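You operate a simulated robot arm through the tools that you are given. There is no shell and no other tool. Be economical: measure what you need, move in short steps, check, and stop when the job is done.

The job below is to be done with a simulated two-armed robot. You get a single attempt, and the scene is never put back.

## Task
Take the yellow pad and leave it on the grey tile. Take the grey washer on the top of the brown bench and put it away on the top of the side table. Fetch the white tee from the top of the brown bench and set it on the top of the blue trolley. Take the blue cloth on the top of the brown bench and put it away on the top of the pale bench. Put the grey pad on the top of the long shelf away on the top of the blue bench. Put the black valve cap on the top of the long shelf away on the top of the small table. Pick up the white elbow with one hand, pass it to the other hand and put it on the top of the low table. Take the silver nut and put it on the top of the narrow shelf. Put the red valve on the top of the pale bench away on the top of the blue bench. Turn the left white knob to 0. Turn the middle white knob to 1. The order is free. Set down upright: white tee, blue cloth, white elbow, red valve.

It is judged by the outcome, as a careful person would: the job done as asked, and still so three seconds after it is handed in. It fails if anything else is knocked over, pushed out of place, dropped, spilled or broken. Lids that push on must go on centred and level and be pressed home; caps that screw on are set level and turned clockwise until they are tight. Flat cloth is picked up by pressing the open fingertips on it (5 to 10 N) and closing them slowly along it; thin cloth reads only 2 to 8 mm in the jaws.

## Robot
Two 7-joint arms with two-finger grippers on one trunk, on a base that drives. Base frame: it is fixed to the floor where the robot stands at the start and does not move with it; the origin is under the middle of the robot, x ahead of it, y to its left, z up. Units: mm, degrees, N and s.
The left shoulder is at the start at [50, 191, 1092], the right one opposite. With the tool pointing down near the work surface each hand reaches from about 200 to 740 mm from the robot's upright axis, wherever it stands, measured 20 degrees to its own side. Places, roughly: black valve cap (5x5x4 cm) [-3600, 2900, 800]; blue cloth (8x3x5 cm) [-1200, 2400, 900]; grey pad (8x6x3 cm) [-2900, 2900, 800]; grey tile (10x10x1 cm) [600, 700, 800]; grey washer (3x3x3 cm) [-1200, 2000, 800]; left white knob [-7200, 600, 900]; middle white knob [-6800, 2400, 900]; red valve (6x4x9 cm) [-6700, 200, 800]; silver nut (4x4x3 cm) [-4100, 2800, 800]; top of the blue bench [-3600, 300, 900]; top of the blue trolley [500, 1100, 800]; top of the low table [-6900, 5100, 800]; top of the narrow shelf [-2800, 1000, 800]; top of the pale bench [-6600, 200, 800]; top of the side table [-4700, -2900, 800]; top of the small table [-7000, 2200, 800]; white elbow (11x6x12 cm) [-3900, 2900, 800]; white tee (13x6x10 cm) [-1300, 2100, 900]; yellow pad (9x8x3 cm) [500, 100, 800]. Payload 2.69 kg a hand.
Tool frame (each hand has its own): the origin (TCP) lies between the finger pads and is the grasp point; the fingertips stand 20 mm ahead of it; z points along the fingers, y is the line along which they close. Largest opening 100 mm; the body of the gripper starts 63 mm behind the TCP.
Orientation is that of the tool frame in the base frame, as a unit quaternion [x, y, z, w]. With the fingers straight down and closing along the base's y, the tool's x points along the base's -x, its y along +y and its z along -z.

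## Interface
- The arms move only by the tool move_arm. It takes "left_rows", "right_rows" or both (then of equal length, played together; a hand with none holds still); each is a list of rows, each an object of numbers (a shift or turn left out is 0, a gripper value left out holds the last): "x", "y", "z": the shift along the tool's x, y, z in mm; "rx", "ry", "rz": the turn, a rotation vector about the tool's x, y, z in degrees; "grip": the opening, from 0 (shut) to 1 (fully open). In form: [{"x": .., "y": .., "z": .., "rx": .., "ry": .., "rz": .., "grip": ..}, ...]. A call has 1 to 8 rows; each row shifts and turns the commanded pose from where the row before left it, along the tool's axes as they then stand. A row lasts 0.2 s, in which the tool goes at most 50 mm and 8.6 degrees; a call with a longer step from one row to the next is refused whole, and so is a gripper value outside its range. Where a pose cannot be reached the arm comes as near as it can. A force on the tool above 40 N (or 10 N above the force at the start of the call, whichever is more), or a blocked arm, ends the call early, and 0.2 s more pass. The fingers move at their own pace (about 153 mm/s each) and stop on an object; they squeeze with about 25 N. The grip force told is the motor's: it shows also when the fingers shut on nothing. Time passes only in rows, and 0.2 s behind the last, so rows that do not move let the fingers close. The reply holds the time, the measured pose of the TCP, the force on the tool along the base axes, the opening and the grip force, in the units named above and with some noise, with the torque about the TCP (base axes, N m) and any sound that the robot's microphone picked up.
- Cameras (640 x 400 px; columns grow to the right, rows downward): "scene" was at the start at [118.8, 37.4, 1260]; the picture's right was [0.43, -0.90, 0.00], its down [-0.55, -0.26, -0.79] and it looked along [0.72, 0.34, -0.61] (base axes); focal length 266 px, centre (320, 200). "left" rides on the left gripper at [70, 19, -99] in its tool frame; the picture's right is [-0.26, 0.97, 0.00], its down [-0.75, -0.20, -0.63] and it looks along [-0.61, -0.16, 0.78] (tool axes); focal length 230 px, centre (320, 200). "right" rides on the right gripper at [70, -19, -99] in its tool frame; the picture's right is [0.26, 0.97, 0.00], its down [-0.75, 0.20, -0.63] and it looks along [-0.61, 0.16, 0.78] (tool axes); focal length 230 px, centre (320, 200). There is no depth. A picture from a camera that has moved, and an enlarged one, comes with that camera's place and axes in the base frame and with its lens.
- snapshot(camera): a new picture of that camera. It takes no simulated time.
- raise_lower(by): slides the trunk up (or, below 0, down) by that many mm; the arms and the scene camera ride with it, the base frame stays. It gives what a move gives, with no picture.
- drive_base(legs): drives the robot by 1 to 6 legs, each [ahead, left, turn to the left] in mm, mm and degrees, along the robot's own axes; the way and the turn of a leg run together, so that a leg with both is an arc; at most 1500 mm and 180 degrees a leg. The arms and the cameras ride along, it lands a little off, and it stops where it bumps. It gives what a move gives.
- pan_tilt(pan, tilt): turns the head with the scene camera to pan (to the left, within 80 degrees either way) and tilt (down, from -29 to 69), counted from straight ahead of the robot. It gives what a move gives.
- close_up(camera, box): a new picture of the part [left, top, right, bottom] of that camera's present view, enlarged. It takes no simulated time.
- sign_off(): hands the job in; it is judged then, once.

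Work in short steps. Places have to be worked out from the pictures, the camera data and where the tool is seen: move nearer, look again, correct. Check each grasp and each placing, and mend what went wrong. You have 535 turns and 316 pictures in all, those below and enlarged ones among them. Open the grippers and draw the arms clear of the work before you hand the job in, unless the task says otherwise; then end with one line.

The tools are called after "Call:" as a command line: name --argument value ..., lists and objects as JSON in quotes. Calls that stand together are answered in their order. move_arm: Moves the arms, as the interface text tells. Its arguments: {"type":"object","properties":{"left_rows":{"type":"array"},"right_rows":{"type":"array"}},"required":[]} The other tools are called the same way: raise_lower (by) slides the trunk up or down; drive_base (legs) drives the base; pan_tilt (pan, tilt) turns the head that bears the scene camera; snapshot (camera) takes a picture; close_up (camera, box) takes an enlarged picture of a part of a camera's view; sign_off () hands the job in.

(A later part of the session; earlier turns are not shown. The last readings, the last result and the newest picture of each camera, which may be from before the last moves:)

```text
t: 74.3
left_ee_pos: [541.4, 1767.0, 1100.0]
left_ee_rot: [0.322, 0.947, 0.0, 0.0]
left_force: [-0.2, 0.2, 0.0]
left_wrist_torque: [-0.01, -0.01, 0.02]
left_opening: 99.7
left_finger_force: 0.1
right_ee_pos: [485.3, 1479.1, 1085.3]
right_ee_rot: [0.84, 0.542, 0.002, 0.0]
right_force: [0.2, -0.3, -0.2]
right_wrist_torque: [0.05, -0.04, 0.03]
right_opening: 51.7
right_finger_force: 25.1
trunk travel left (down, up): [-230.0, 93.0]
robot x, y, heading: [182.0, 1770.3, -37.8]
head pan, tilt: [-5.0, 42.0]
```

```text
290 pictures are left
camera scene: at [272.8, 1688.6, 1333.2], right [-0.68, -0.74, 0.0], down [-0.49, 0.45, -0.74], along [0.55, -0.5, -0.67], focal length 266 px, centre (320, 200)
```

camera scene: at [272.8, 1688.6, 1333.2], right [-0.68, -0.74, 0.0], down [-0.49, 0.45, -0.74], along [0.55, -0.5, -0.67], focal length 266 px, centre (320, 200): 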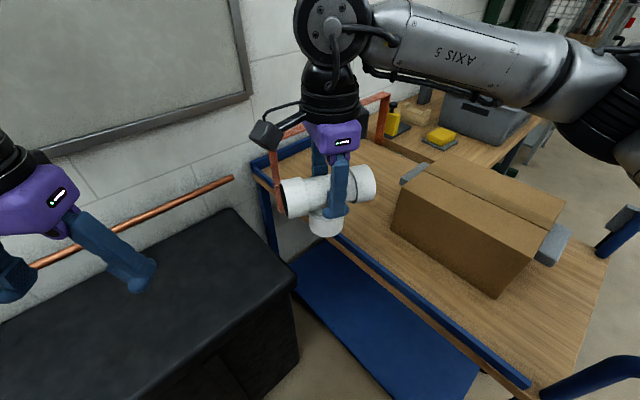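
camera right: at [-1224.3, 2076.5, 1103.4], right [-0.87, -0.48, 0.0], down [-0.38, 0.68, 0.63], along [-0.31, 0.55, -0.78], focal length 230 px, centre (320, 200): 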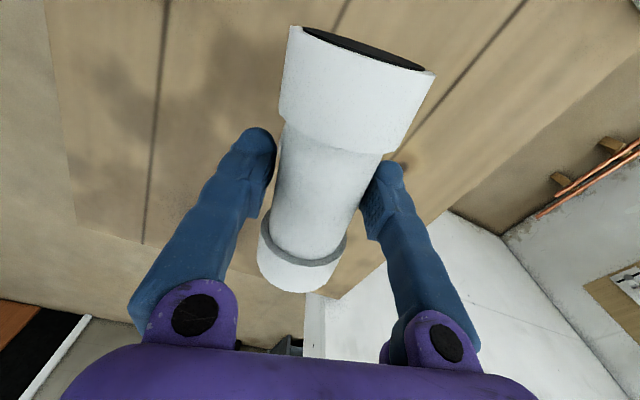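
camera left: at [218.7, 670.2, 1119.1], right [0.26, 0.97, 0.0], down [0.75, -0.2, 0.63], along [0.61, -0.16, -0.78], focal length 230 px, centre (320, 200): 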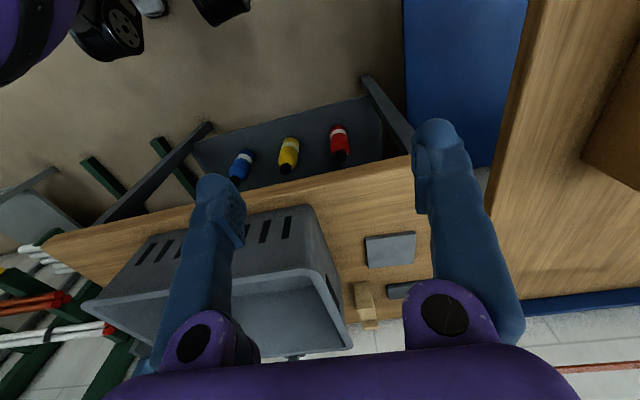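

Target spot [610,1240] on the trolley, clear of box and rail. Move over it, then lower the trunk.

Call:
move_arm --right_rows '[{"x": -27.8, "y": 35.3}, {"x": -27.8, "y": 35.3}, {"x": -27.8, "y": 35.3}, {"x": -27.8, "y": 35.3}, {"x": -27.8, "y": 35.3}, {"x": -27.8, "y": 35.3}, {}]'

Call:
raise_lower --by -130

Call:
snapshot --camera "scene"

Call:
snapshot --camera "right"

```text
t: 75.9
left_ee_pos: [541.9, 1766.4, 1100.0]
left_ee_rot: [0.323, 0.946, -0.001, 0.002]
left_force: [-0.5, 0.9, -0.3]
left_wrist_torque: [-0.01, -0.03, -0.01]
left_opening: 100.0
left_finger_force: 0.1
right_ee_pos: [608.3, 1239.3, 1084.4]
right_ee_rot: [0.839, 0.544, 0.001, 0.0]
right_force: [0.5, -0.4, -0.5]
right_wrist_torque: [0.01, 0.02, -0.01]
right_opening: 51.8
right_finger_force: 25.3
trunk travel left (down, up): [-230.0, 93.0]
robot x, y, heading: [178.3, 1769.5, -37.6]
head pan, tilt: [-5.0, 42.0]
```

```text
t: 77.5
left_ee_pos: [541.6, 1765.9, 970.3]
left_ee_rot: [0.322, 0.947, 0.0, 0.001]
left_force: [-0.3, -0.8, 0.1]
left_wrist_torque: [0.01, 0.03, 0.02]
left_opening: 100.2
left_finger_force: 0.2
right_ee_pos: [609.8, 1240.1, 954.8]
right_ee_rot: [0.839, 0.543, 0.002, 0.0]
right_force: [-0.1, 0.1, -1.4]
right_wrist_torque: [0.01, 0.01, -0.01]
right_opening: 51.6
right_finger_force: 24.7
trunk travel left (down, up): [-100.0, 223.0]
robot x, y, heading: [179.3, 1767.6, -37.6]
head pan, tilt: [-5.0, 42.0]
```

```text
289 pictures are left
camera scene: at [272.6, 1688.6, 1203.2], right [-0.68, -0.74, 0.0], down [-0.49, 0.45, -0.74], along [0.55, -0.5, -0.67], focal length 266 px, centre (320, 200)
```

scene: 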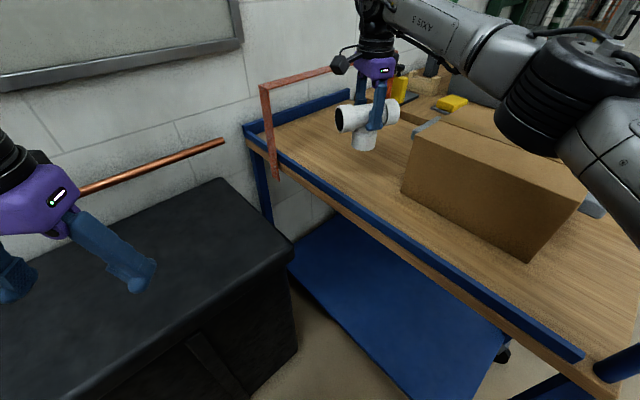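

```text
288 pictures are left
camera right: at [620.7, 1311.6, 1053.0], right [0.99, -0.16, 0.0], down [-0.13, -0.77, 0.63], along [-0.1, -0.62, -0.78], focal length 230 px, centre (320, 200)
```

right: 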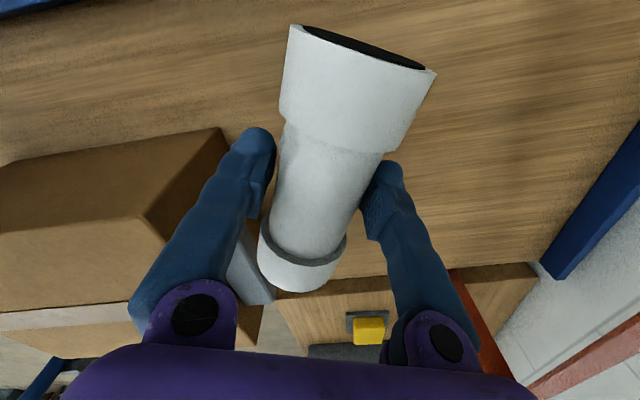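

Clear; shift 20 mm away from the box and descend until contact.

Call:
move_arm --right_rows '[{"y": 20}, {"z": 25}, {"z": 20}, {"z": 10}, {}]'

Call:
move_arm --right_rows '[{"z": 6}, {"z": 6}, {"z": 6}, {"z": 5}, {}]'

Call:
snapshot --camera "scene"

```text
t: 78.7
left_ee_pos: [541.6, 1766.7, 969.0]
left_ee_rot: [0.322, 0.947, 0.0, 0.0]
left_force: [0.0, 0.0, -1.0]
left_wrist_torque: [0.02, -0.02, 0.0]
left_opening: 100.0
left_finger_force: 0.1
right_ee_pos: [633.3, 1229.9, 900.9]
right_ee_rot: [0.84, 0.543, 0.001, 0.0]
right_force: [0.1, -0.9, -0.9]
right_wrist_torque: [0.02, 0.0, 0.04]
right_opening: 51.6
right_finger_force: 25.0
right hand out of reach, approached as far as the arm can: row 3
trunk travel left (down, up): [-100.0, 223.0]
robot x, y, heading: [179.2, 1763.7, -37.4]
head pan, tilt: [-5.0, 42.0]
```

```text
t: 79.9
left_ee_pos: [542.2, 1766.1, 970.4]
left_ee_rot: [0.322, 0.947, 0.0, 0.0]
left_force: [-0.1, -0.3, -0.3]
left_wrist_torque: [-0.01, 0.0, -0.01]
left_opening: 100.3
left_finger_force: 0.0
right_ee_pos: [633.9, 1228.9, 877.8]
right_ee_rot: [0.839, 0.544, 0.001, 0.0]
right_force: [0.1, 0.1, -1.1]
right_wrist_torque: [0.03, 0.05, 0.01]
right_opening: 52.0
right_finger_force: 25.0
right hand out of reach, approached as far as the arm can: row 4
trunk travel left (down, up): [-100.0, 223.0]
robot x, y, heading: [178.0, 1769.6, -37.8]
head pan, tilt: [-5.0, 42.0]
```

```text
287 pictures are left
camera scene: at [272.8, 1688.6, 1203.1], right [-0.68, -0.74, 0.0], down [-0.49, 0.45, -0.74], along [0.55, -0.5, -0.67], focal length 266 px, centre (320, 200)
```

scene: 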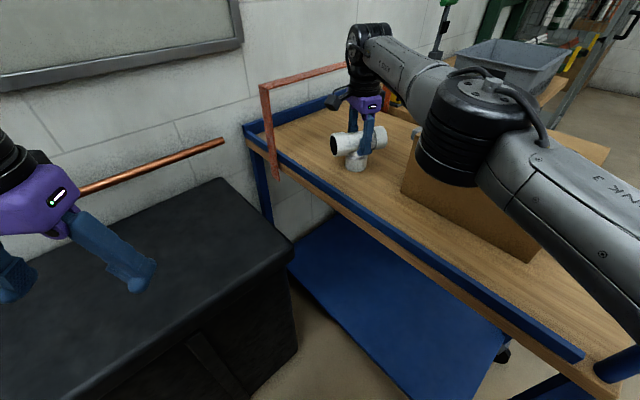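

At the edge of reach; shift back 29 mm in y, then continue down to contact.

Call:
move_arm --right_rows '[{"x": 25, "y": -15}, {"z": 4}, {"z": 4}, {"z": 4}, {"z": 4}, {}]'

```text
t: 81.3
left_ee_pos: [540.7, 1767.5, 970.2]
left_ee_rot: [0.322, 0.947, 0.0, 0.001]
left_force: [-0.2, -0.3, 0.7]
left_wrist_torque: [0.01, -0.01, 0.01]
left_opening: 100.0
left_finger_force: 0.0
right_ee_pos: [644.6, 1251.4, 864.9]
right_ee_rot: [0.84, 0.543, 0.002, 0.001]
right_force: [0.0, -0.6, 17.4]
right_wrist_torque: [-0.04, -0.02, -0.19]
right_opening: 52.0
right_finger_force: 25.6
right hand out of reach, approached as far as the arm can: row 1
trunk travel left (down, up): [-100.0, 223.0]
robot x, y, heading: [178.5, 1768.2, -37.7]
head pan, tilt: [-5.0, 42.0]
```

Contact at 865 (17 N). Open, then raise with the trunk straight up.

Call:
move_arm --right_rows '[{"z": -1, "grip": 0.65}, {"grip": 0.8}, {}, {}]'

Call:
raise_lower --by 150

Call:
snapshot --camera "scene"

```text
t: 82.3
left_ee_pos: [540.7, 1766.8, 969.7]
left_ee_rot: [0.322, 0.947, -0.001, 0.0]
left_force: [0.2, -0.9, 0.5]
left_wrist_torque: [0.01, 0.02, 0.03]
left_opening: 99.9
left_finger_force: 0.1
right_ee_pos: [646.3, 1249.6, 863.5]
right_ee_rot: [0.84, 0.543, 0.001, -0.001]
right_force: [0.1, -0.3, 0.2]
right_wrist_torque: [0.0, 0.0, 0.01]
right_opening: 79.9
right_finger_force: 0.1
trunk travel left (down, up): [-100.0, 223.0]
robot x, y, heading: [180.0, 1769.1, -37.6]
head pan, tilt: [-5.0, 42.0]
```

```text
t: 84.0
left_ee_pos: [542.8, 1768.1, 1118.6]
left_ee_rot: [0.323, 0.946, 0.0, 0.0]
left_force: [-1.0, -0.2, -0.2]
left_wrist_torque: [-0.01, 0.01, 0.0]
left_opening: 100.1
left_finger_force: 0.2
right_ee_pos: [646.0, 1251.1, 1013.4]
right_ee_rot: [0.839, 0.543, 0.0, -0.001]
right_force: [0.4, -0.1, 0.0]
right_wrist_torque: [0.02, 0.0, 0.01]
right_opening: 80.1
right_finger_force: 0.0
trunk travel left (down, up): [-250.0, 73.0]
robot x, y, heading: [178.4, 1768.7, -37.6]
head pan, tilt: [-5.0, 42.0]
```

```text
286 pictures are left
camera scene: at [272.9, 1688.6, 1353.0], right [-0.68, -0.74, 0.0], down [-0.49, 0.45, -0.74], along [0.55, -0.5, -0.67], focal length 266 px, centre (320, 200)
```

scene: 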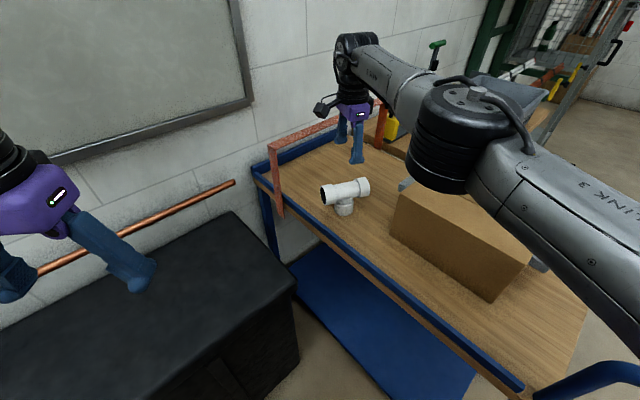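

Tee stands upright on the trolley. Retract, return trunk to nominal, drive back and face the brown bench between washer and cloth.

Call:
move_arm --right_rows '[{"x": 27.8, "y": -35.3}, {"x": 27.8, "y": -35.3}, {"x": 27.8, "y": -35.3}, {"x": 27.8, "y": -35.3}, {"x": 27.8, "y": -35.3}, {"x": 27.8, "y": -35.3}, {}]'

Call:
drive_base --legs '[[-560, 0, 0], [0, 0, -142.3], [280, -80, 0]]'

Call:
raise_lower --by -77

Call:
pan_tilt --pan 0 --tilt 40

Call:
snapshot --camera "scene"

```text
t: 85.6
left_ee_pos: [541.3, 1765.8, 1119.3]
left_ee_rot: [0.322, 0.947, 0.0, 0.0]
left_force: [-0.4, -0.1, 0.2]
left_wrist_torque: [-0.01, -0.04, -0.01]
left_opening: 100.0
left_finger_force: 0.0
right_ee_pos: [667.6, 1302.3, 1017.5]
right_ee_rot: [0.839, 0.544, 0.001, -0.001]
right_force: [0.2, 0.7, 0.3]
right_wrist_torque: [-0.03, 0.0, 0.01]
right_opening: 80.2
right_finger_force: 0.0
right hand out of reach, approached as far as the arm can: row 1, 2, 3, 4, 5, 6
trunk travel left (down, up): [-250.0, 73.0]
robot x, y, heading: [176.0, 1771.8, -37.7]
head pan, tilt: [-5.0, 42.0]
```

```text
t: 96.3
left_ee_pos: [-832.4, 1961.0, 1119.6]
left_ee_rot: [1.0, 0.011, 0.0, 0.001]
left_force: [0.5, 0.5, 0.8]
left_wrist_torque: [-0.01, 0.03, 0.03]
left_opening: 100.0
left_finger_force: 0.0
right_ee_pos: [-1222.1, 2241.8, 1017.3]
right_ee_rot: [0.791, -0.611, 0.002, 0.0]
right_force: [-0.6, -0.7, 0.2]
right_wrist_torque: [0.0, 0.0, -0.03]
right_opening: 80.0
right_finger_force: 0.0
trunk travel left (down, up): [-250.0, 73.0]
robot x, y, heading: [-549.3, 2186.9, -178.6]
head pan, tilt: [-5.0, 42.0]
```

```text
t: 97.4
left_ee_pos: [-832.3, 1961.0, 1043.7]
left_ee_rot: [1.0, 0.012, -0.001, 0.0]
left_force: [-0.4, -0.1, -0.5]
left_wrist_torque: [0.02, -0.02, -0.04]
left_opening: 100.1
left_finger_force: 0.1
right_ee_pos: [-1221.7, 2242.3, 939.9]
right_ee_rot: [0.792, -0.611, 0.002, -0.001]
right_force: [-0.3, 0.3, 0.8]
right_wrist_torque: [0.02, 0.0, -0.02]
right_opening: 80.0
right_finger_force: 0.0
trunk travel left (down, up): [-173.0, 150.0]
robot x, y, heading: [-545.1, 2188.8, -178.6]
head pan, tilt: [-5.0, 42.0]
```

```text
t: 98.1
left_ee_pos: [-831.3, 1960.1, 1042.1]
left_ee_rot: [1.0, 0.01, 0.0, 0.001]
left_force: [0.1, -0.7, 0.5]
left_wrist_torque: [-0.04, 0.02, -0.02]
left_opening: 100.1
left_finger_force: 0.2
right_ee_pos: [-1222.0, 2242.9, 940.5]
right_ee_rot: [0.792, -0.611, 0.001, 0.001]
right_force: [-0.4, 0.8, -0.1]
right_wrist_torque: [0.0, -0.02, 0.02]
right_opening: 80.0
right_finger_force: 0.1
trunk travel left (down, up): [-173.0, 150.0]
robot x, y, heading: [-547.5, 2188.5, -178.8]
head pan, tilt: [0.0, 40.0]
```

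```text
285 pictures are left
camera scene: at [-672.9, 2184.2, 1279.0], right [-0.02, 1.0, 0.0], down [0.64, 0.01, -0.77], along [-0.77, -0.02, -0.64], focal length 266 px, centre (320, 200)
```

scene: 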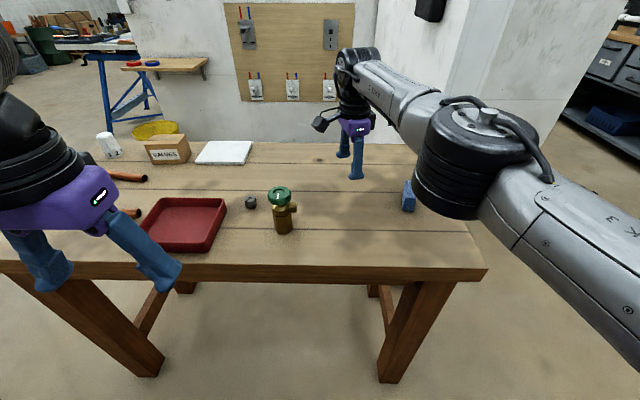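

The right arm stayed extended (moves refused for reach). Try to raise and pull it in gently now.

Call:
move_arm --right_rows '[{"z": -30}, {"z": -30}, {"z": -30}, {}]'

Call:
move_arm --right_rows '[{"y": -40, "x": 10}, {"y": -40, "x": 10}, {"y": -40, "x": 10}, {}]'

Call:
snapshot --camera "scene"

```text
t: 99.1
left_ee_pos: [-832.3, 1960.8, 1042.9]
left_ee_rot: [1.0, 0.012, 0.0, 0.0]
left_force: [0.1, 0.3, 0.2]
left_wrist_torque: [0.01, -0.03, -0.01]
left_opening: 99.7
left_finger_force: 0.0
right_ee_pos: [-1212.4, 2249.1, 1028.3]
right_ee_rot: [0.792, -0.611, 0.001, 0.0]
right_force: [-0.2, -0.5, 0.0]
right_wrist_torque: [-0.02, -0.02, -0.02]
right_opening: 80.0
right_finger_force: 0.3
right hand out of reach, approached as far as the arm can: row 2, 3
trunk travel left (down, up): [-173.0, 150.0]
robot x, y, heading: [-551.3, 2182.9, -178.6]
head pan, tilt: [0.0, 40.0]
```

```text
t: 100.1
left_ee_pos: [-831.5, 1960.9, 1042.7]
left_ee_rot: [1.0, 0.012, -0.001, 0.0]
left_force: [0.2, 0.7, -0.2]
left_wrist_torque: [0.02, -0.04, 0.0]
left_opening: 100.2
left_finger_force: 0.0
right_ee_pos: [-1211.0, 2243.3, 1031.1]
right_ee_rot: [0.792, -0.61, 0.001, -0.001]
right_force: [0.6, 0.4, -0.5]
right_wrist_torque: [0.01, 0.02, 0.01]
right_opening: 80.1
right_finger_force: 0.0
right hand out of reach, approached as far as the arm can: row 1, 2, 3
trunk travel left (down, up): [-173.0, 150.0]
robot x, y, heading: [-550.1, 2181.5, -178.8]
head pan, tilt: [0.0, 40.0]
```

```text
284 pictures are left
camera scene: at [-672.8, 2184.1, 1279.0], right [-0.02, 1.0, 0.0], down [0.64, 0.01, -0.77], along [-0.77, -0.02, -0.64], focal length 266 px, centre (320, 200)
```

scene: 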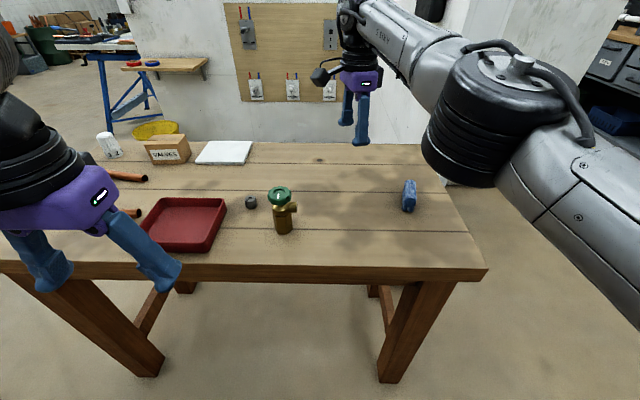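

Likely a joint limit in this elbow posture. Turn the wrist toward neutral and try moving inward in small steps.

Call:
move_arm --right_rows '[{"rz": -8}, {"rz": -8}, {"rz": -8}, {"rz": -8}, {"rz": -8}, {}]'

Call:
move_arm --right_rows '[{"x": -10}, {"x": -10}, {"x": -10}, {}]'

```text
t: 101.5
left_ee_pos: [-832.1, 1961.6, 1043.7]
left_ee_rot: [1.0, 0.012, 0.0, -0.001]
left_force: [0.0, 0.6, 0.5]
left_wrist_torque: [0.01, 0.02, -0.01]
left_opening: 99.9
left_finger_force: 0.1
right_ee_pos: [-1209.1, 2243.1, 1031.6]
right_ee_rot: [0.953, -0.302, 0.0, 0.001]
right_force: [-0.1, 0.0, -0.1]
right_wrist_torque: [-0.02, 0.0, -0.01]
right_opening: 80.1
right_finger_force: 0.1
trunk travel left (down, up): [-173.0, 150.0]
robot x, y, heading: [-545.8, 2186.4, -178.4]
head pan, tilt: [0.0, 40.0]
```

```text
t: 102.5
left_ee_pos: [-831.9, 1961.0, 1042.9]
left_ee_rot: [1.0, 0.012, -0.001, 0.001]
left_force: [-0.3, 0.3, 1.0]
left_wrist_torque: [0.02, -0.01, -0.02]
left_opening: 99.9
left_finger_force: 0.1
right_ee_pos: [-1218.0, 2266.0, 1028.8]
right_ee_rot: [0.953, -0.303, 0.001, 0.0]
right_force: [-0.9, 0.0, -0.2]
right_wrist_torque: [-0.01, 0.0, 0.0]
right_opening: 80.2
right_finger_force: 0.1
right hand out of reach, approached as far as the arm can: row 1, 2, 3
trunk travel left (down, up): [-173.0, 150.0]
robot x, y, heading: [-546.7, 2181.6, -178.7]
head pan, tilt: [0.0, 40.0]
```

That was outward; now pull inward (+x tool).

Call:
move_arm --right_rows '[{"x": 35, "y": -20}, {"x": 35, "y": -20}, {"x": 35, "y": -20}, {}]'

```text
t: 103.5
left_ee_pos: [-832.9, 1961.2, 1042.8]
left_ee_rot: [1.0, 0.01, 0.0, 0.0]
left_force: [0.0, 0.4, -0.1]
left_wrist_torque: [-0.05, -0.01, 0.02]
left_opening: 100.0
left_finger_force: 0.1
right_ee_pos: [-1098.3, 2257.1, 1027.9]
right_ee_rot: [0.952, -0.305, 0.002, 0.0]
right_force: [-0.9, 0.1, -0.2]
right_wrist_torque: [-0.02, 0.02, 0.02]
right_opening: 79.9
right_finger_force: 0.1
right hand out of reach, approached as far as the arm can: row 1
trunk travel left (down, up): [-173.0, 150.0]
robot x, y, heading: [-549.0, 2185.9, -178.8]
head pan, tilt: [0.0, 40.0]
```

Now free. Drive ahead 60 mm and place the left hand over the washer, right hand over the cloth.

Call:
drive_base --legs '[[60, 0, 0]]'

Call:
move_arm --left_rows '[{"x": -45, "y": -5}, {"x": -45, "y": -5}, {"x": -45, "y": -5}, {"x": -45, "y": -5}, {"x": -45, "y": -5}, {"x": -45, "y": -5}, {"x": -27, "y": -5}, {}]' --right_rows '[{"x": -28, "y": -22}, {"x": -28, "y": -22}, {"x": -28, "y": -22}, {"x": -30, "y": -24}, {}, {}, {}, {}]'

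Call:
snapshot --camera "left"

Call:
snapshot --camera "right"

```text
t: 104.5
left_ee_pos: [-892.0, 1958.9, 1042.2]
left_ee_rot: [1.0, 0.011, 0.0, -0.001]
left_force: [0.4, -0.4, -0.3]
left_wrist_torque: [0.0, -0.03, 0.02]
left_opening: 100.1
left_finger_force: 0.1
right_ee_pos: [-1158.2, 2254.6, 1029.7]
right_ee_rot: [0.953, -0.303, 0.001, 0.0]
right_force: [-0.5, 0.7, -0.5]
right_wrist_torque: [0.01, -0.01, 0.01]
right_opening: 80.0
right_finger_force: 0.0
trunk travel left (down, up): [-173.0, 150.0]
robot x, y, heading: [-606.9, 2187.5, -178.9]
head pan, tilt: [0.0, 40.0]
```

```text
t: 106.3
left_ee_pos: [-1158.8, 1959.6, 1039.8]
left_ee_rot: [1.0, 0.011, -0.002, 0.001]
left_force: [0.3, 0.1, 0.4]
left_wrist_torque: [-0.01, 0.01, 0.01]
left_opening: 100.1
left_finger_force: 0.1
left hand out of reach, approached as far as the arm can: row 6, 7
right_ee_pos: [-1196.9, 2394.4, 1027.8]
right_ee_rot: [0.953, -0.303, 0.001, 0.001]
right_force: [1.1, 0.3, -0.1]
right_wrist_torque: [0.04, -0.04, 0.02]
right_opening: 80.2
right_finger_force: 0.1
trunk travel left (down, up): [-173.0, 150.0]
robot x, y, heading: [-607.4, 2189.3, -178.7]
head pan, tilt: [0.0, 40.0]
```

```text
283 pictures are left
camera left: at [-1088.5, 1942.2, 1139.3], right [-0.24, -0.97, 0.0], down [-0.75, 0.18, 0.63], along [-0.61, 0.15, -0.78], focal length 230 px, centre (320, 200)
```

left: 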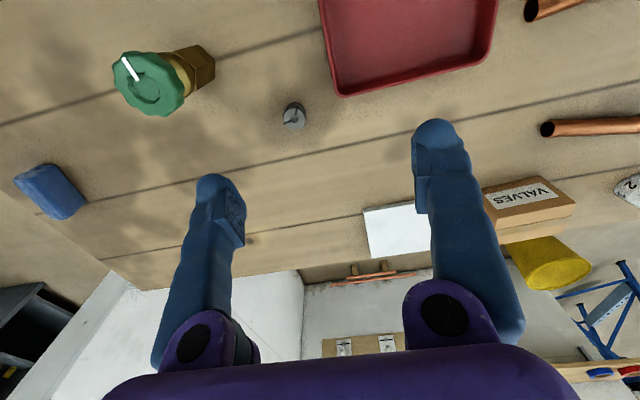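

```text
282 pictures are left
camera right: at [-1130.1, 2369.6, 1127.1], right [-0.35, -0.94, 0.0], down [-0.73, 0.27, 0.63], along [-0.59, 0.22, -0.78], focal length 230 px, centre (320, 200)
```

right: 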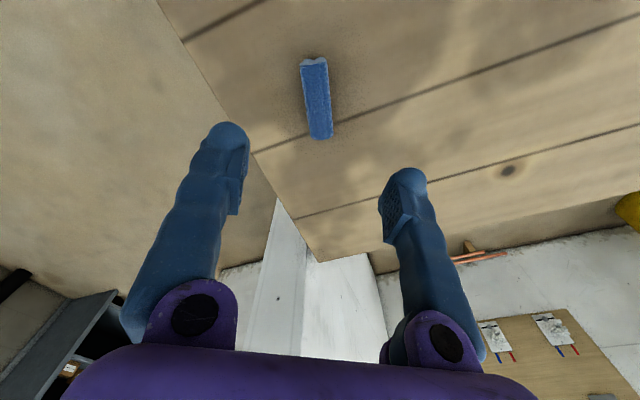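

Washer ≈[-1182,1999] (tray 60 mm away, so I use a 60 mm opening); cloth centre ≈[-1196,2397], long axis at −15°. Align both and come down partway.

Call:
move_arm --left_rows '[{"y": -39, "grip": 0.6}, {"z": 40}, {"z": 40}, {"x": -20, "z": 30}, {"z": 25}, {}]' --right_rows '[{"rz": -7, "grip": 0.8}, {"rz": -7}, {"rz": -6}, {"z": 40, "y": -2}, {"z": 40}, {"z": 40}]'

Call:
snapshot --camera "left"

Call:
snapshot --camera "right"

```text
t: 107.7
left_ee_pos: [-1138.6, 1959.3, 912.9]
left_ee_rot: [1.0, 0.01, -0.001, 0.0]
left_force: [-0.1, 0.2, -0.8]
left_wrist_torque: [0.01, 0.0, 0.0]
left_opening: 59.9
left_finger_force: 0.1
left hand out of reach, approached as far as the arm can: row 1, 3, 4, 5
right_ee_pos: [-1197.5, 2395.8, 909.0]
right_ee_rot: [0.991, -0.133, 0.001, -0.001]
right_force: [0.1, 0.7, 0.0]
right_wrist_torque: [-0.01, 0.0, 0.0]
right_opening: 79.9
right_finger_force: 0.0
trunk travel left (down, up): [-173.0, 150.0]
robot x, y, heading: [-607.5, 2187.8, -178.9]
head pan, tilt: [0.0, 40.0]
```

```text
281 pictures are left
camera left: at [-1067.6, 1941.6, 1011.8], right [-0.24, -0.97, 0.0], down [-0.75, 0.18, 0.63], along [-0.61, 0.15, -0.78], focal length 230 px, centre (320, 200)
```

left: 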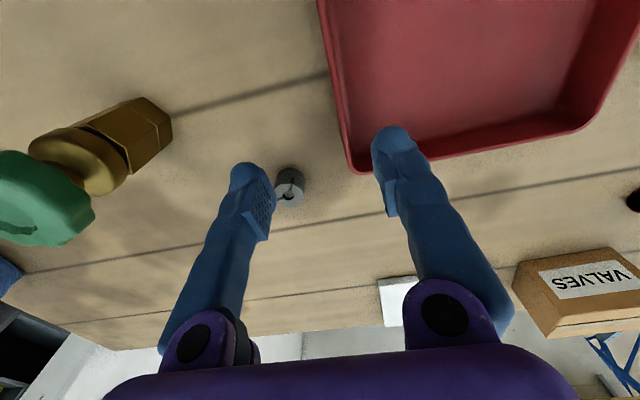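

```text
280 pictures are left
camera right: at [-1125.9, 2395.5, 1007.1], right [-0.01, -1.0, 0.0], down [-0.78, 0.01, 0.63], along [-0.63, 0.0, -0.78], focal length 230 px, centre (320, 200)
```

right: 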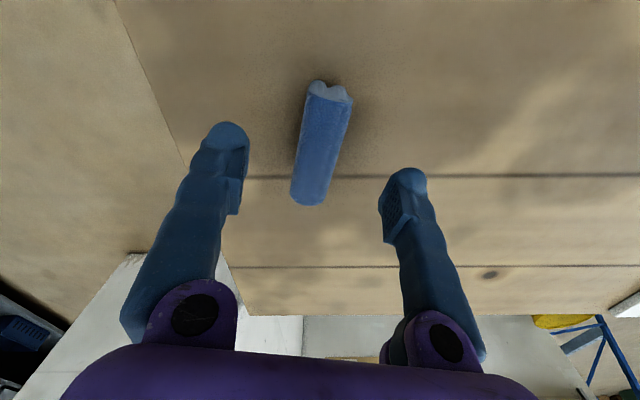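

The left arm is stuck short of target. Pull it back inward to free it, then re-approach.

Call:
move_arm --left_rows '[{"z": -30, "x": 40}, {"z": -30, "x": 40}, {"x": 40}, {"x": 40}, {"x": 40}, {}]'

Call:
snapshot --camera "scene"

```text
t: 109.1
left_ee_pos: [-936.0, 1962.8, 971.2]
left_ee_rot: [1.0, 0.011, 0.0, -0.001]
left_force: [-0.7, -0.7, -1.1]
left_wrist_torque: [0.02, -0.04, 0.03]
left_opening: 60.1
left_finger_force: 0.1
right_ee_pos: [-1197.8, 2396.7, 909.2]
right_ee_rot: [0.991, -0.133, 0.0, 0.0]
right_force: [0.2, -0.2, 0.1]
right_wrist_torque: [0.02, 0.0, 0.0]
right_opening: 80.0
right_finger_force: 0.0
trunk travel left (down, up): [-173.0, 150.0]
robot x, y, heading: [-604.9, 2184.3, -178.7]
head pan, tilt: [0.0, 40.0]
```

```text
279 pictures are left
camera scene: at [-732.4, 2182.9, 1279.0], right [-0.02, 1.0, 0.0], down [0.64, 0.01, -0.77], along [-0.77, -0.02, -0.64], focal length 266 px, centre (320, 200)
```

scene: 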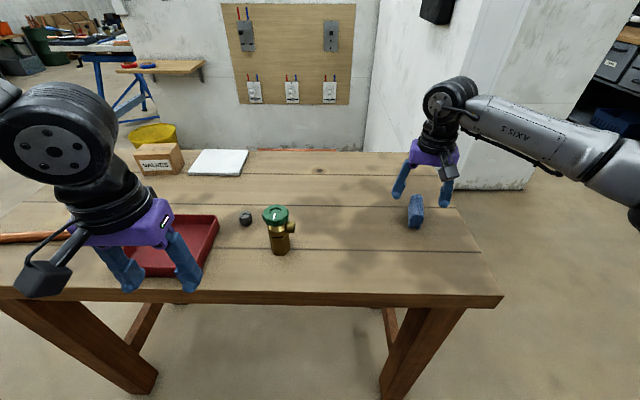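

Retry: first shift y +37, then outward in steps while low.

Call:
move_arm --left_rows '[{"y": -37}, {"x": -40}, {"x": -40}, {"x": -40}, {"x": -40}, {}]'

```text
t: 110.5
left_ee_pos: [-1097.0, 1997.4, 972.5]
left_ee_rot: [1.0, 0.01, -0.001, -0.001]
left_force: [-0.2, -0.2, 0.5]
left_wrist_torque: [0.01, -0.01, -0.01]
left_opening: 60.0
left_finger_force: 0.1
right_ee_pos: [-1198.2, 2393.9, 909.2]
right_ee_rot: [0.991, -0.133, 0.0, 0.0]
right_force: [0.2, -0.2, 0.0]
right_wrist_torque: [-0.02, 0.01, 0.03]
right_opening: 79.9
right_finger_force: 0.0
trunk travel left (down, up): [-173.0, 150.0]
robot x, y, heading: [-605.3, 2181.3, -178.8]
head pan, tilt: [0.0, 40.0]
```

Works. Continue left outward while lowering, and lower the right over the cloth.

Call:
move_arm --left_rows '[{"x": -30, "z": 30}, {"x": -30, "z": 30}, {"x": -24, "z": 30}, {}]' --right_rows '[{"x": 2.6, "y": -3.8, "rz": -4}, {"z": 20}, {"z": 20}, {}]'

Call:
snapshot --camera "left"

Call:
snapshot --camera "right"

```text
t: 111.5
left_ee_pos: [-1137.2, 1951.5, 900.6]
left_ee_rot: [1.0, 0.012, -0.001, 0.0]
left_force: [0.8, -0.3, -0.8]
left_wrist_torque: [-0.01, 0.01, 0.0]
left_opening: 60.0
left_finger_force: 0.1
left hand out of reach, approached as far as the arm can: row 1, 2, 3
right_ee_pos: [-1194.1, 2398.1, 869.5]
right_ee_rot: [0.995, -0.099, 0.001, 0.001]
right_force: [-0.2, 0.0, 0.4]
right_wrist_torque: [0.02, 0.0, -0.02]
right_opening: 80.1
right_finger_force: 0.0
trunk travel left (down, up): [-173.0, 150.0]
robot x, y, heading: [-606.6, 2189.6, -178.9]
head pan, tilt: [0.0, 40.0]
```

```text
278 pictures are left
camera left: at [-1068.1, 1934.3, 1000.3], right [-0.24, -0.97, 0.0], down [-0.75, 0.18, 0.63], along [-0.61, 0.15, -0.78], focal length 230 px, centre (320, 200)
```

left: 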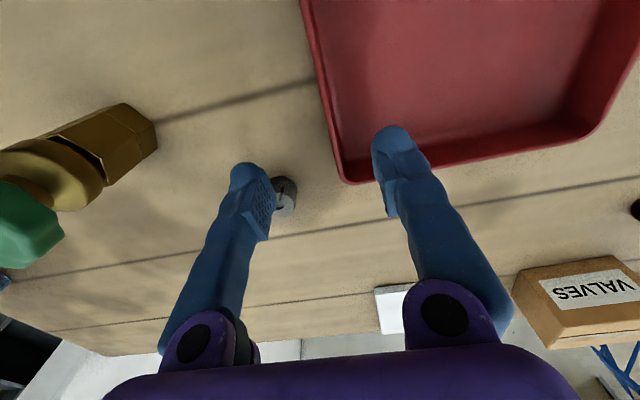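

```text
277 pictures are left
camera right: at [-1121.6, 2402.8, 967.7], right [0.06, -1.0, 0.0], down [-0.78, -0.05, 0.63], along [-0.63, -0.04, -0.78], focal length 230 px, centre (320, 200)
```

right: 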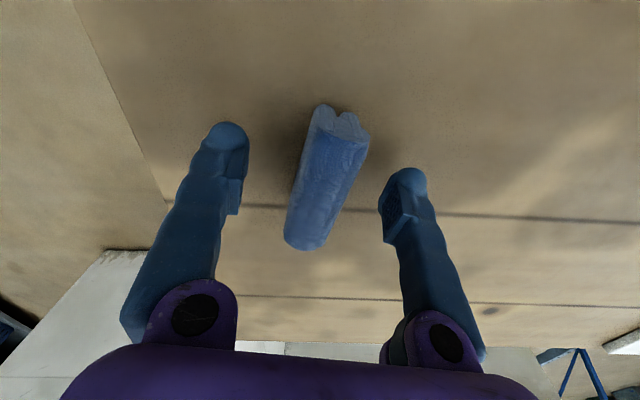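

Right: lower 12 more and close on the cloth. Left is at a joint limit; lift it clear and try a wrist turn.

Call:
move_arm --right_rows '[{"z": 6}, {"z": 6}, {}, {"grip": 0.4}, {"grip": 0.2}, {"grip": 0.15}, {}]' --left_rows '[{"z": -30}, {"z": -30}, {"rz": 8}, {"rz": 8}, {"rz": 8}, {}, {}]'

Call:
move_arm --left_rows '[{"x": -15}, {"x": -15}, {}]'

Call:
snapshot --camera "right"

```text
t: 113.1
left_ee_pos: [-1137.5, 1951.0, 961.4]
left_ee_rot: [0.98, -0.197, 0.0, 0.0]
left_force: [-0.3, -0.1, 0.3]
left_wrist_torque: [0.02, -0.02, -0.02]
left_opening: 60.1
left_finger_force: 0.2
right_ee_pos: [-1193.5, 2398.3, 858.0]
right_ee_rot: [0.995, -0.098, 0.001, -0.001]
right_force: [-0.3, -0.6, -0.1]
right_wrist_torque: [0.0, -0.01, 0.0]
right_opening: 26.7
right_finger_force: 24.8
trunk travel left (down, up): [-173.0, 150.0]
robot x, y, heading: [-606.9, 2185.4, -178.7]
head pan, tilt: [0.0, 40.0]
```

```text
t: 113.9
left_ee_pos: [-1156.5, 1956.3, 962.4]
left_ee_rot: [0.98, -0.197, 0.0, 0.0]
left_force: [0.9, -0.7, 0.0]
left_wrist_torque: [-0.01, 0.03, 0.01]
left_opening: 60.0
left_finger_force: 0.2
left hand out of reach, approached as far as the arm can: row 2
right_ee_pos: [-1194.5, 2397.7, 858.0]
right_ee_rot: [0.995, -0.098, 0.001, 0.0]
right_force: [0.0, 0.1, 0.2]
right_wrist_torque: [-0.01, -0.01, 0.01]
right_opening: 26.7
right_finger_force: 24.8
trunk travel left (down, up): [-173.0, 150.0]
robot x, y, heading: [-606.7, 2184.2, -178.9]
head pan, tilt: [0.0, 40.0]
```

```text
276 pictures are left
camera right: at [-1121.7, 2402.9, 955.9], right [0.06, -1.0, 0.0], down [-0.78, -0.05, 0.63], along [-0.63, -0.04, -0.78], focal length 230 px, centre (320, 200)
```

right: 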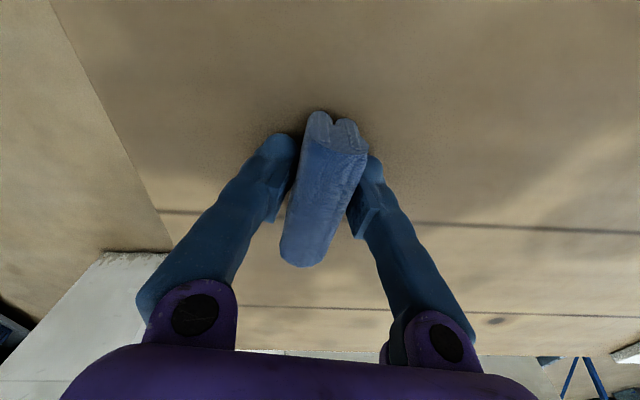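

Cloth gripped (26.7 mm). Lift it; turn the left wrist further and continue toward the washer.

Call:
move_arm --right_rows '[{"z": -15}, {"z": -30}, {"z": -40}, {"z": -30}, {}, {}]' --left_rows '[{"rz": 8}, {"rz": 8}, {"rz": 8}, {"rz": 8}, {"rz": 8}, {}]'

Call:
snapshot --camera "left"

```text
t: 115.3
left_ee_pos: [-1156.3, 1955.6, 962.9]
left_ee_rot: [0.854, -0.521, -0.001, 0.001]
left_force: [-0.1, -0.3, 0.1]
left_wrist_torque: [0.03, 0.0, 0.04]
left_opening: 60.1
left_finger_force: 0.0
right_ee_pos: [-1194.7, 2397.8, 972.4]
right_ee_rot: [0.995, -0.098, 0.002, 0.002]
right_force: [-0.1, 0.1, -0.5]
right_wrist_torque: [-0.05, 0.01, -0.01]
right_opening: 26.9
right_finger_force: 25.6
trunk travel left (down, up): [-173.0, 150.0]
robot x, y, heading: [-608.0, 2183.4, -178.9]
head pan, tilt: [0.0, 40.0]
```

```text
275 pictures are left
camera left: at [-1141.6, 1884.8, 1063.2], right [-0.98, -0.21, 0.0], down [-0.16, 0.76, 0.63], along [-0.13, 0.62, -0.78], focal length 230 px, centre (320, 200)
```

left: 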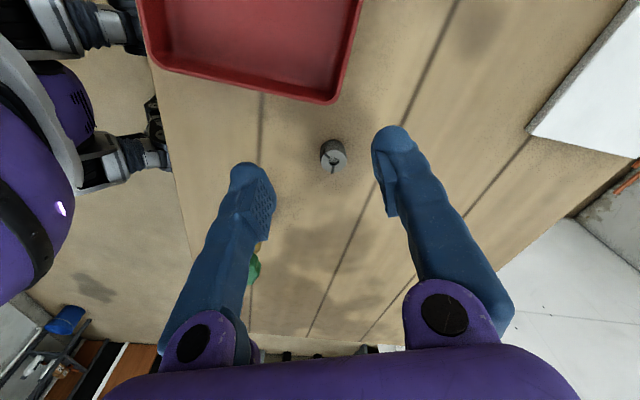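

Washer clearly at [-1180,1997]. Move over it and lower.

Call:
move_arm --left_rows '[{"x": -25, "y": 2}, {"x": -24, "y": 2}, {"z": 30}, {"z": 30}, {"z": 20}, {}]'

Call:
snapshot --camera "left"

```text
t: 116.7
left_ee_pos: [-1132.8, 1954.2, 895.1]
left_ee_rot: [0.853, -0.521, -0.002, 0.0]
left_force: [0.7, 0.3, 0.0]
left_wrist_torque: [-0.04, -0.02, 0.01]
left_opening: 59.8
left_finger_force: 0.1
left hand out of reach, approached as far as the arm can: row 1, 2, 3, 4, 5
right_ee_pos: [-1194.4, 2398.9, 971.4]
right_ee_rot: [0.995, -0.099, 0.0, 0.001]
right_force: [0.4, -0.2, -0.9]
right_wrist_torque: [0.02, 0.04, 0.03]
right_opening: 26.7
right_finger_force: 24.7
trunk travel left (down, up): [-173.0, 150.0]
robot x, y, heading: [-608.4, 2185.5, -178.7]
head pan, tilt: [0.0, 40.0]
```

```text
274 pictures are left
camera left: at [-1119.4, 1882.6, 995.8], right [-0.98, -0.21, 0.0], down [-0.16, 0.76, 0.63], along [-0.14, 0.62, -0.78], focal length 230 px, centre (320, 200)
```

left: 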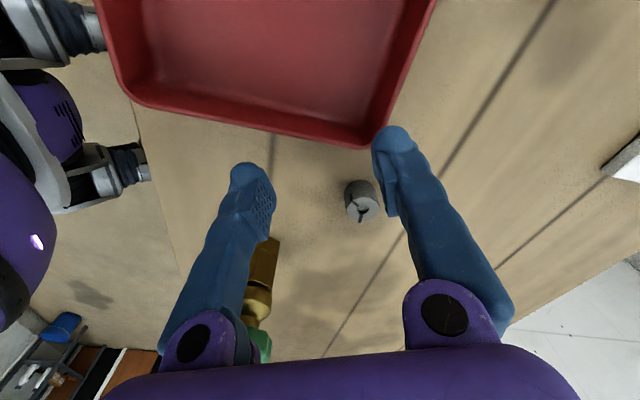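

Stuck again: reset the left arm to its starting posture (robot frame [288,399]) and approach from there.

Call:
move_arm --left_rows '[{"z": -40}, {"z": -40, "rz": -8}, {"z": -40, "rz": -8}, {"rz": -8}, {"rz": -8}, {"rz": -8}, {"rz": -8}, {"rz": -8}]'

Call:
move_arm --left_rows '[{"rz": -8, "x": 0}, {"x": 40, "y": 28}, {"x": 40, "y": 28}, {"x": 40, "y": 28}, {"x": 40, "y": 28}, {"x": 40, "y": 28}, {"x": 40, "y": 28}, {}]'

Call:
snapshot --camera "scene"

```text
t: 118.5
left_ee_pos: [-1134.4, 1954.1, 1016.8]
left_ee_rot: [0.998, -0.058, 0.0, 0.0]
left_force: [0.4, 0.7, -0.3]
left_wrist_torque: [-0.05, 0.0, 0.0]
left_opening: 60.1
left_finger_force: 0.0
right_ee_pos: [-1193.7, 2398.1, 971.7]
right_ee_rot: [0.995, -0.098, 0.001, 0.0]
right_force: [0.3, 0.1, -0.5]
right_wrist_torque: [-0.01, 0.0, 0.0]
right_opening: 26.7
right_finger_force: 25.1
trunk travel left (down, up): [-173.0, 150.0]
robot x, y, heading: [-606.6, 2186.1, -178.8]
head pan, tilt: [0.0, 40.0]
```

```text
t: 120.3
left_ee_pos: [-889.9, 1791.5, 1018.2]
left_ee_rot: [1.0, 0.011, 0.0, 0.001]
left_force: [-0.1, -0.5, 0.5]
left_wrist_torque: [-0.02, 0.0, 0.03]
left_opening: 60.0
left_finger_force: 0.1
right_ee_pos: [-1193.3, 2400.5, 973.0]
right_ee_rot: [0.995, -0.099, 0.0, 0.001]
right_force: [0.3, 0.2, -0.7]
right_wrist_torque: [-0.02, 0.04, -0.02]
right_opening: 26.7
right_finger_force: 25.1
trunk travel left (down, up): [-173.0, 150.0]
robot x, y, heading: [-607.3, 2188.5, -179.0]
head pan, tilt: [0.0, 40.0]
```

```text
273 pictures are left
camera scene: at [-731.2, 2184.5, 1279.2], right [-0.02, 1.0, 0.0], down [0.64, 0.01, -0.77], along [-0.77, -0.02, -0.64], focal length 266 px, centre (320, 200)
```

scene: 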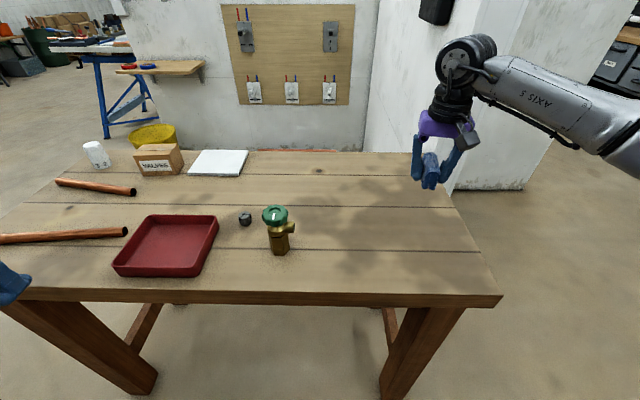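

Reset done. Go outward at the side first, then sweep in.

Call:
move_arm --left_rows '[{"x": -45}, {"x": -45}, {"x": -45}, {"x": -45}, {"x": -40, "y": -20}, {"x": -30, "y": -35}, {"x": -20, "y": -40}, {}]'

Call:
move_arm --left_rows '[{"x": -10, "y": -40}, {"x": -5, "y": -40}, {"y": -30}, {}]'

```text
t: 122.1
left_ee_pos: [-1163.4, 1879.8, 1016.1]
left_ee_rot: [1.0, 0.012, -0.001, 0.0]
left_force: [-0.4, -0.1, -1.1]
left_wrist_torque: [0.04, 0.0, 0.02]
left_opening: 60.1
left_finger_force: 0.1
right_ee_pos: [-1193.3, 2398.1, 972.8]
right_ee_rot: [0.995, -0.099, 0.001, 0.0]
right_force: [-0.7, -0.5, -0.6]
right_wrist_torque: [0.06, 0.0, 0.0]
right_opening: 26.8
right_finger_force: 25.0
trunk travel left (down, up): [-173.0, 150.0]
robot x, y, heading: [-608.2, 2183.7, -178.6]
head pan, tilt: [0.0, 40.0]
```

```text
t: 123.1
left_ee_pos: [-1179.5, 1989.6, 1016.6]
left_ee_rot: [1.0, 0.012, -0.001, 0.0]
left_force: [-0.1, 0.1, 0.7]
left_wrist_torque: [0.01, 0.01, -0.01]
left_opening: 60.1
left_finger_force: 0.2
right_ee_pos: [-1193.7, 2397.7, 973.4]
right_ee_rot: [0.995, -0.098, 0.0, 0.0]
right_force: [0.0, 0.2, -1.2]
right_wrist_torque: [0.0, 0.0, -0.03]
right_opening: 26.9
right_finger_force: 25.7
trunk travel left (down, up): [-173.0, 150.0]
robot x, y, heading: [-609.5, 2184.0, -179.0]
head pan, tilt: [0.0, 40.0]
```

Over the washer now. Descend.

Call:
move_arm --left_rows '[{"y": -7, "z": 10}, {"z": 40}, {"z": 40}, {"z": 35}, {}]'

Call:
snapshot --camera "left"

```text
t: 124.3
left_ee_pos: [-1179.3, 1995.8, 892.6]
left_ee_rot: [1.0, 0.012, -0.001, 0.0]
left_force: [0.3, 0.2, -0.2]
left_wrist_torque: [-0.03, -0.01, 0.0]
left_opening: 60.1
left_finger_force: 0.1
right_ee_pos: [-1193.2, 2399.3, 972.7]
right_ee_rot: [0.995, -0.099, 0.001, 0.001]
right_force: [0.6, 0.0, -0.2]
right_wrist_torque: [-0.01, -0.04, -0.02]
right_opening: 26.7
right_finger_force: 24.7
trunk travel left (down, up): [-173.0, 150.0]
robot x, y, heading: [-609.6, 2185.2, -178.9]
head pan, tilt: [0.0, 40.0]
```

```text
272 pictures are left
camera left: at [-1110.3, 1979.5, 991.3], right [-0.24, -0.97, 0.0], down [-0.75, 0.18, 0.63], along [-0.61, 0.15, -0.78], focal length 230 px, centre (320, 200)
```

left: 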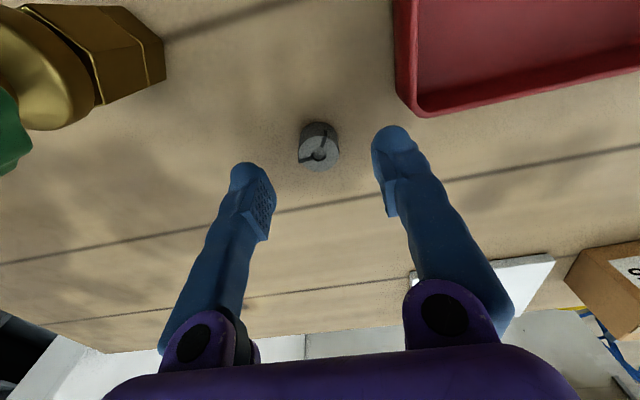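

Centred. Descend to table.

Call:
move_arm --left_rows '[{"z": 20}, {"z": 10}, {"z": 5}, {"z": 4}, {}]'

Call:
snapshot --camera "left"

```text
t: 125.5
left_ee_pos: [-1179.6, 1996.8, 852.7]
left_ee_rot: [1.0, 0.011, -0.001, -0.001]
left_force: [-0.1, -0.5, -0.3]
left_wrist_torque: [0.0, 0.01, 0.01]
left_opening: 60.1
left_finger_force: 0.0
right_ee_pos: [-1194.6, 2398.5, 972.1]
right_ee_rot: [0.995, -0.099, 0.002, 0.001]
right_force: [-0.4, 0.2, 0.3]
right_wrist_torque: [-0.01, -0.02, -0.02]
right_opening: 26.7
right_finger_force: 24.8
trunk travel left (down, up): [-173.0, 150.0]
robot x, y, heading: [-605.1, 2183.9, -178.8]
head pan, tilt: [0.0, 40.0]
```

```text
271 pictures are left
camera left: at [-1110.5, 1979.6, 952.0], right [-0.24, -0.97, 0.0], down [-0.75, 0.18, 0.63], along [-0.61, 0.15, -0.78], focal length 230 px, centre (320, 200)
```

left: 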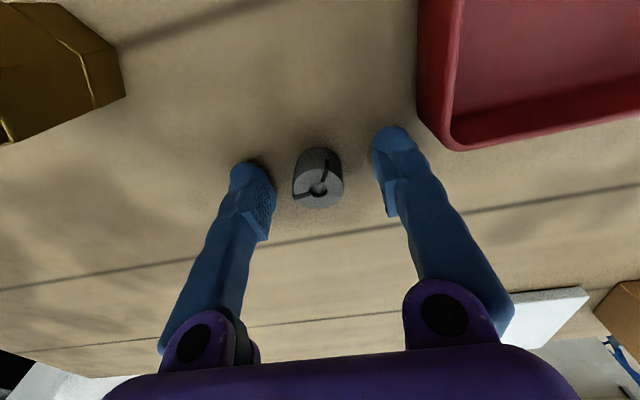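

Fingers straddle the washer. Close and lift.

Call:
move_arm --left_rows '[{"grip": 0.3}, {"grip": 0.15}, {}, {}, {}]'

Call:
move_arm --left_rows '[{"z": -15}, {"z": -40}, {"z": -40}, {"z": -25}, {}]'

Call:
snapshot --camera "left"

```text
t: 126.7
left_ee_pos: [-1178.9, 1996.9, 853.8]
left_ee_rot: [1.0, 0.011, 0.0, 0.0]
left_force: [0.6, -0.5, 0.4]
left_wrist_torque: [-0.04, 0.0, 0.05]
left_opening: 25.4
left_finger_force: 25.2
right_ee_pos: [-1193.5, 2397.9, 972.6]
right_ee_rot: [0.995, -0.099, 0.001, 0.0]
right_force: [-0.2, 0.2, -1.0]
right_wrist_torque: [0.02, 0.01, -0.04]
right_opening: 26.9
right_finger_force: 25.4
trunk travel left (down, up): [-173.0, 150.0]
robot x, y, heading: [-607.2, 2183.4, -178.7]
head pan, tilt: [0.0, 40.0]
```

```text
t: 127.9
left_ee_pos: [-1180.6, 1997.3, 972.0]
left_ee_rot: [1.0, 0.011, 0.0, -0.001]
left_force: [0.2, -0.6, 1.4]
left_wrist_torque: [0.01, 0.01, -0.01]
left_opening: 25.2
left_finger_force: 24.6
right_ee_pos: [-1194.1, 2398.1, 972.3]
right_ee_rot: [0.995, -0.099, 0.001, 0.001]
right_force: [-0.8, -0.9, -0.5]
right_wrist_torque: [-0.03, -0.07, -0.01]
right_opening: 26.9
right_finger_force: 24.7
trunk travel left (down, up): [-173.0, 150.0]
robot x, y, heading: [-606.1, 2185.8, -178.8]
head pan, tilt: [0.0, 40.0]
```

```text
270 pictures are left
camera left: at [-1110.7, 1980.0, 1071.9], right [-0.24, -0.97, 0.0], down [-0.75, 0.18, 0.63], along [-0.61, 0.15, -0.78], focal length 230 px, centre (320, 200)
```

left: 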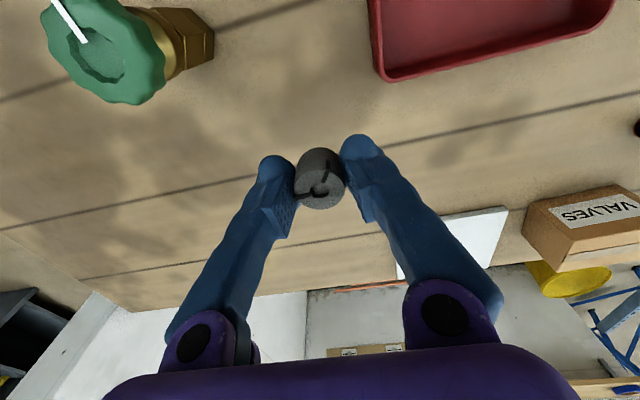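

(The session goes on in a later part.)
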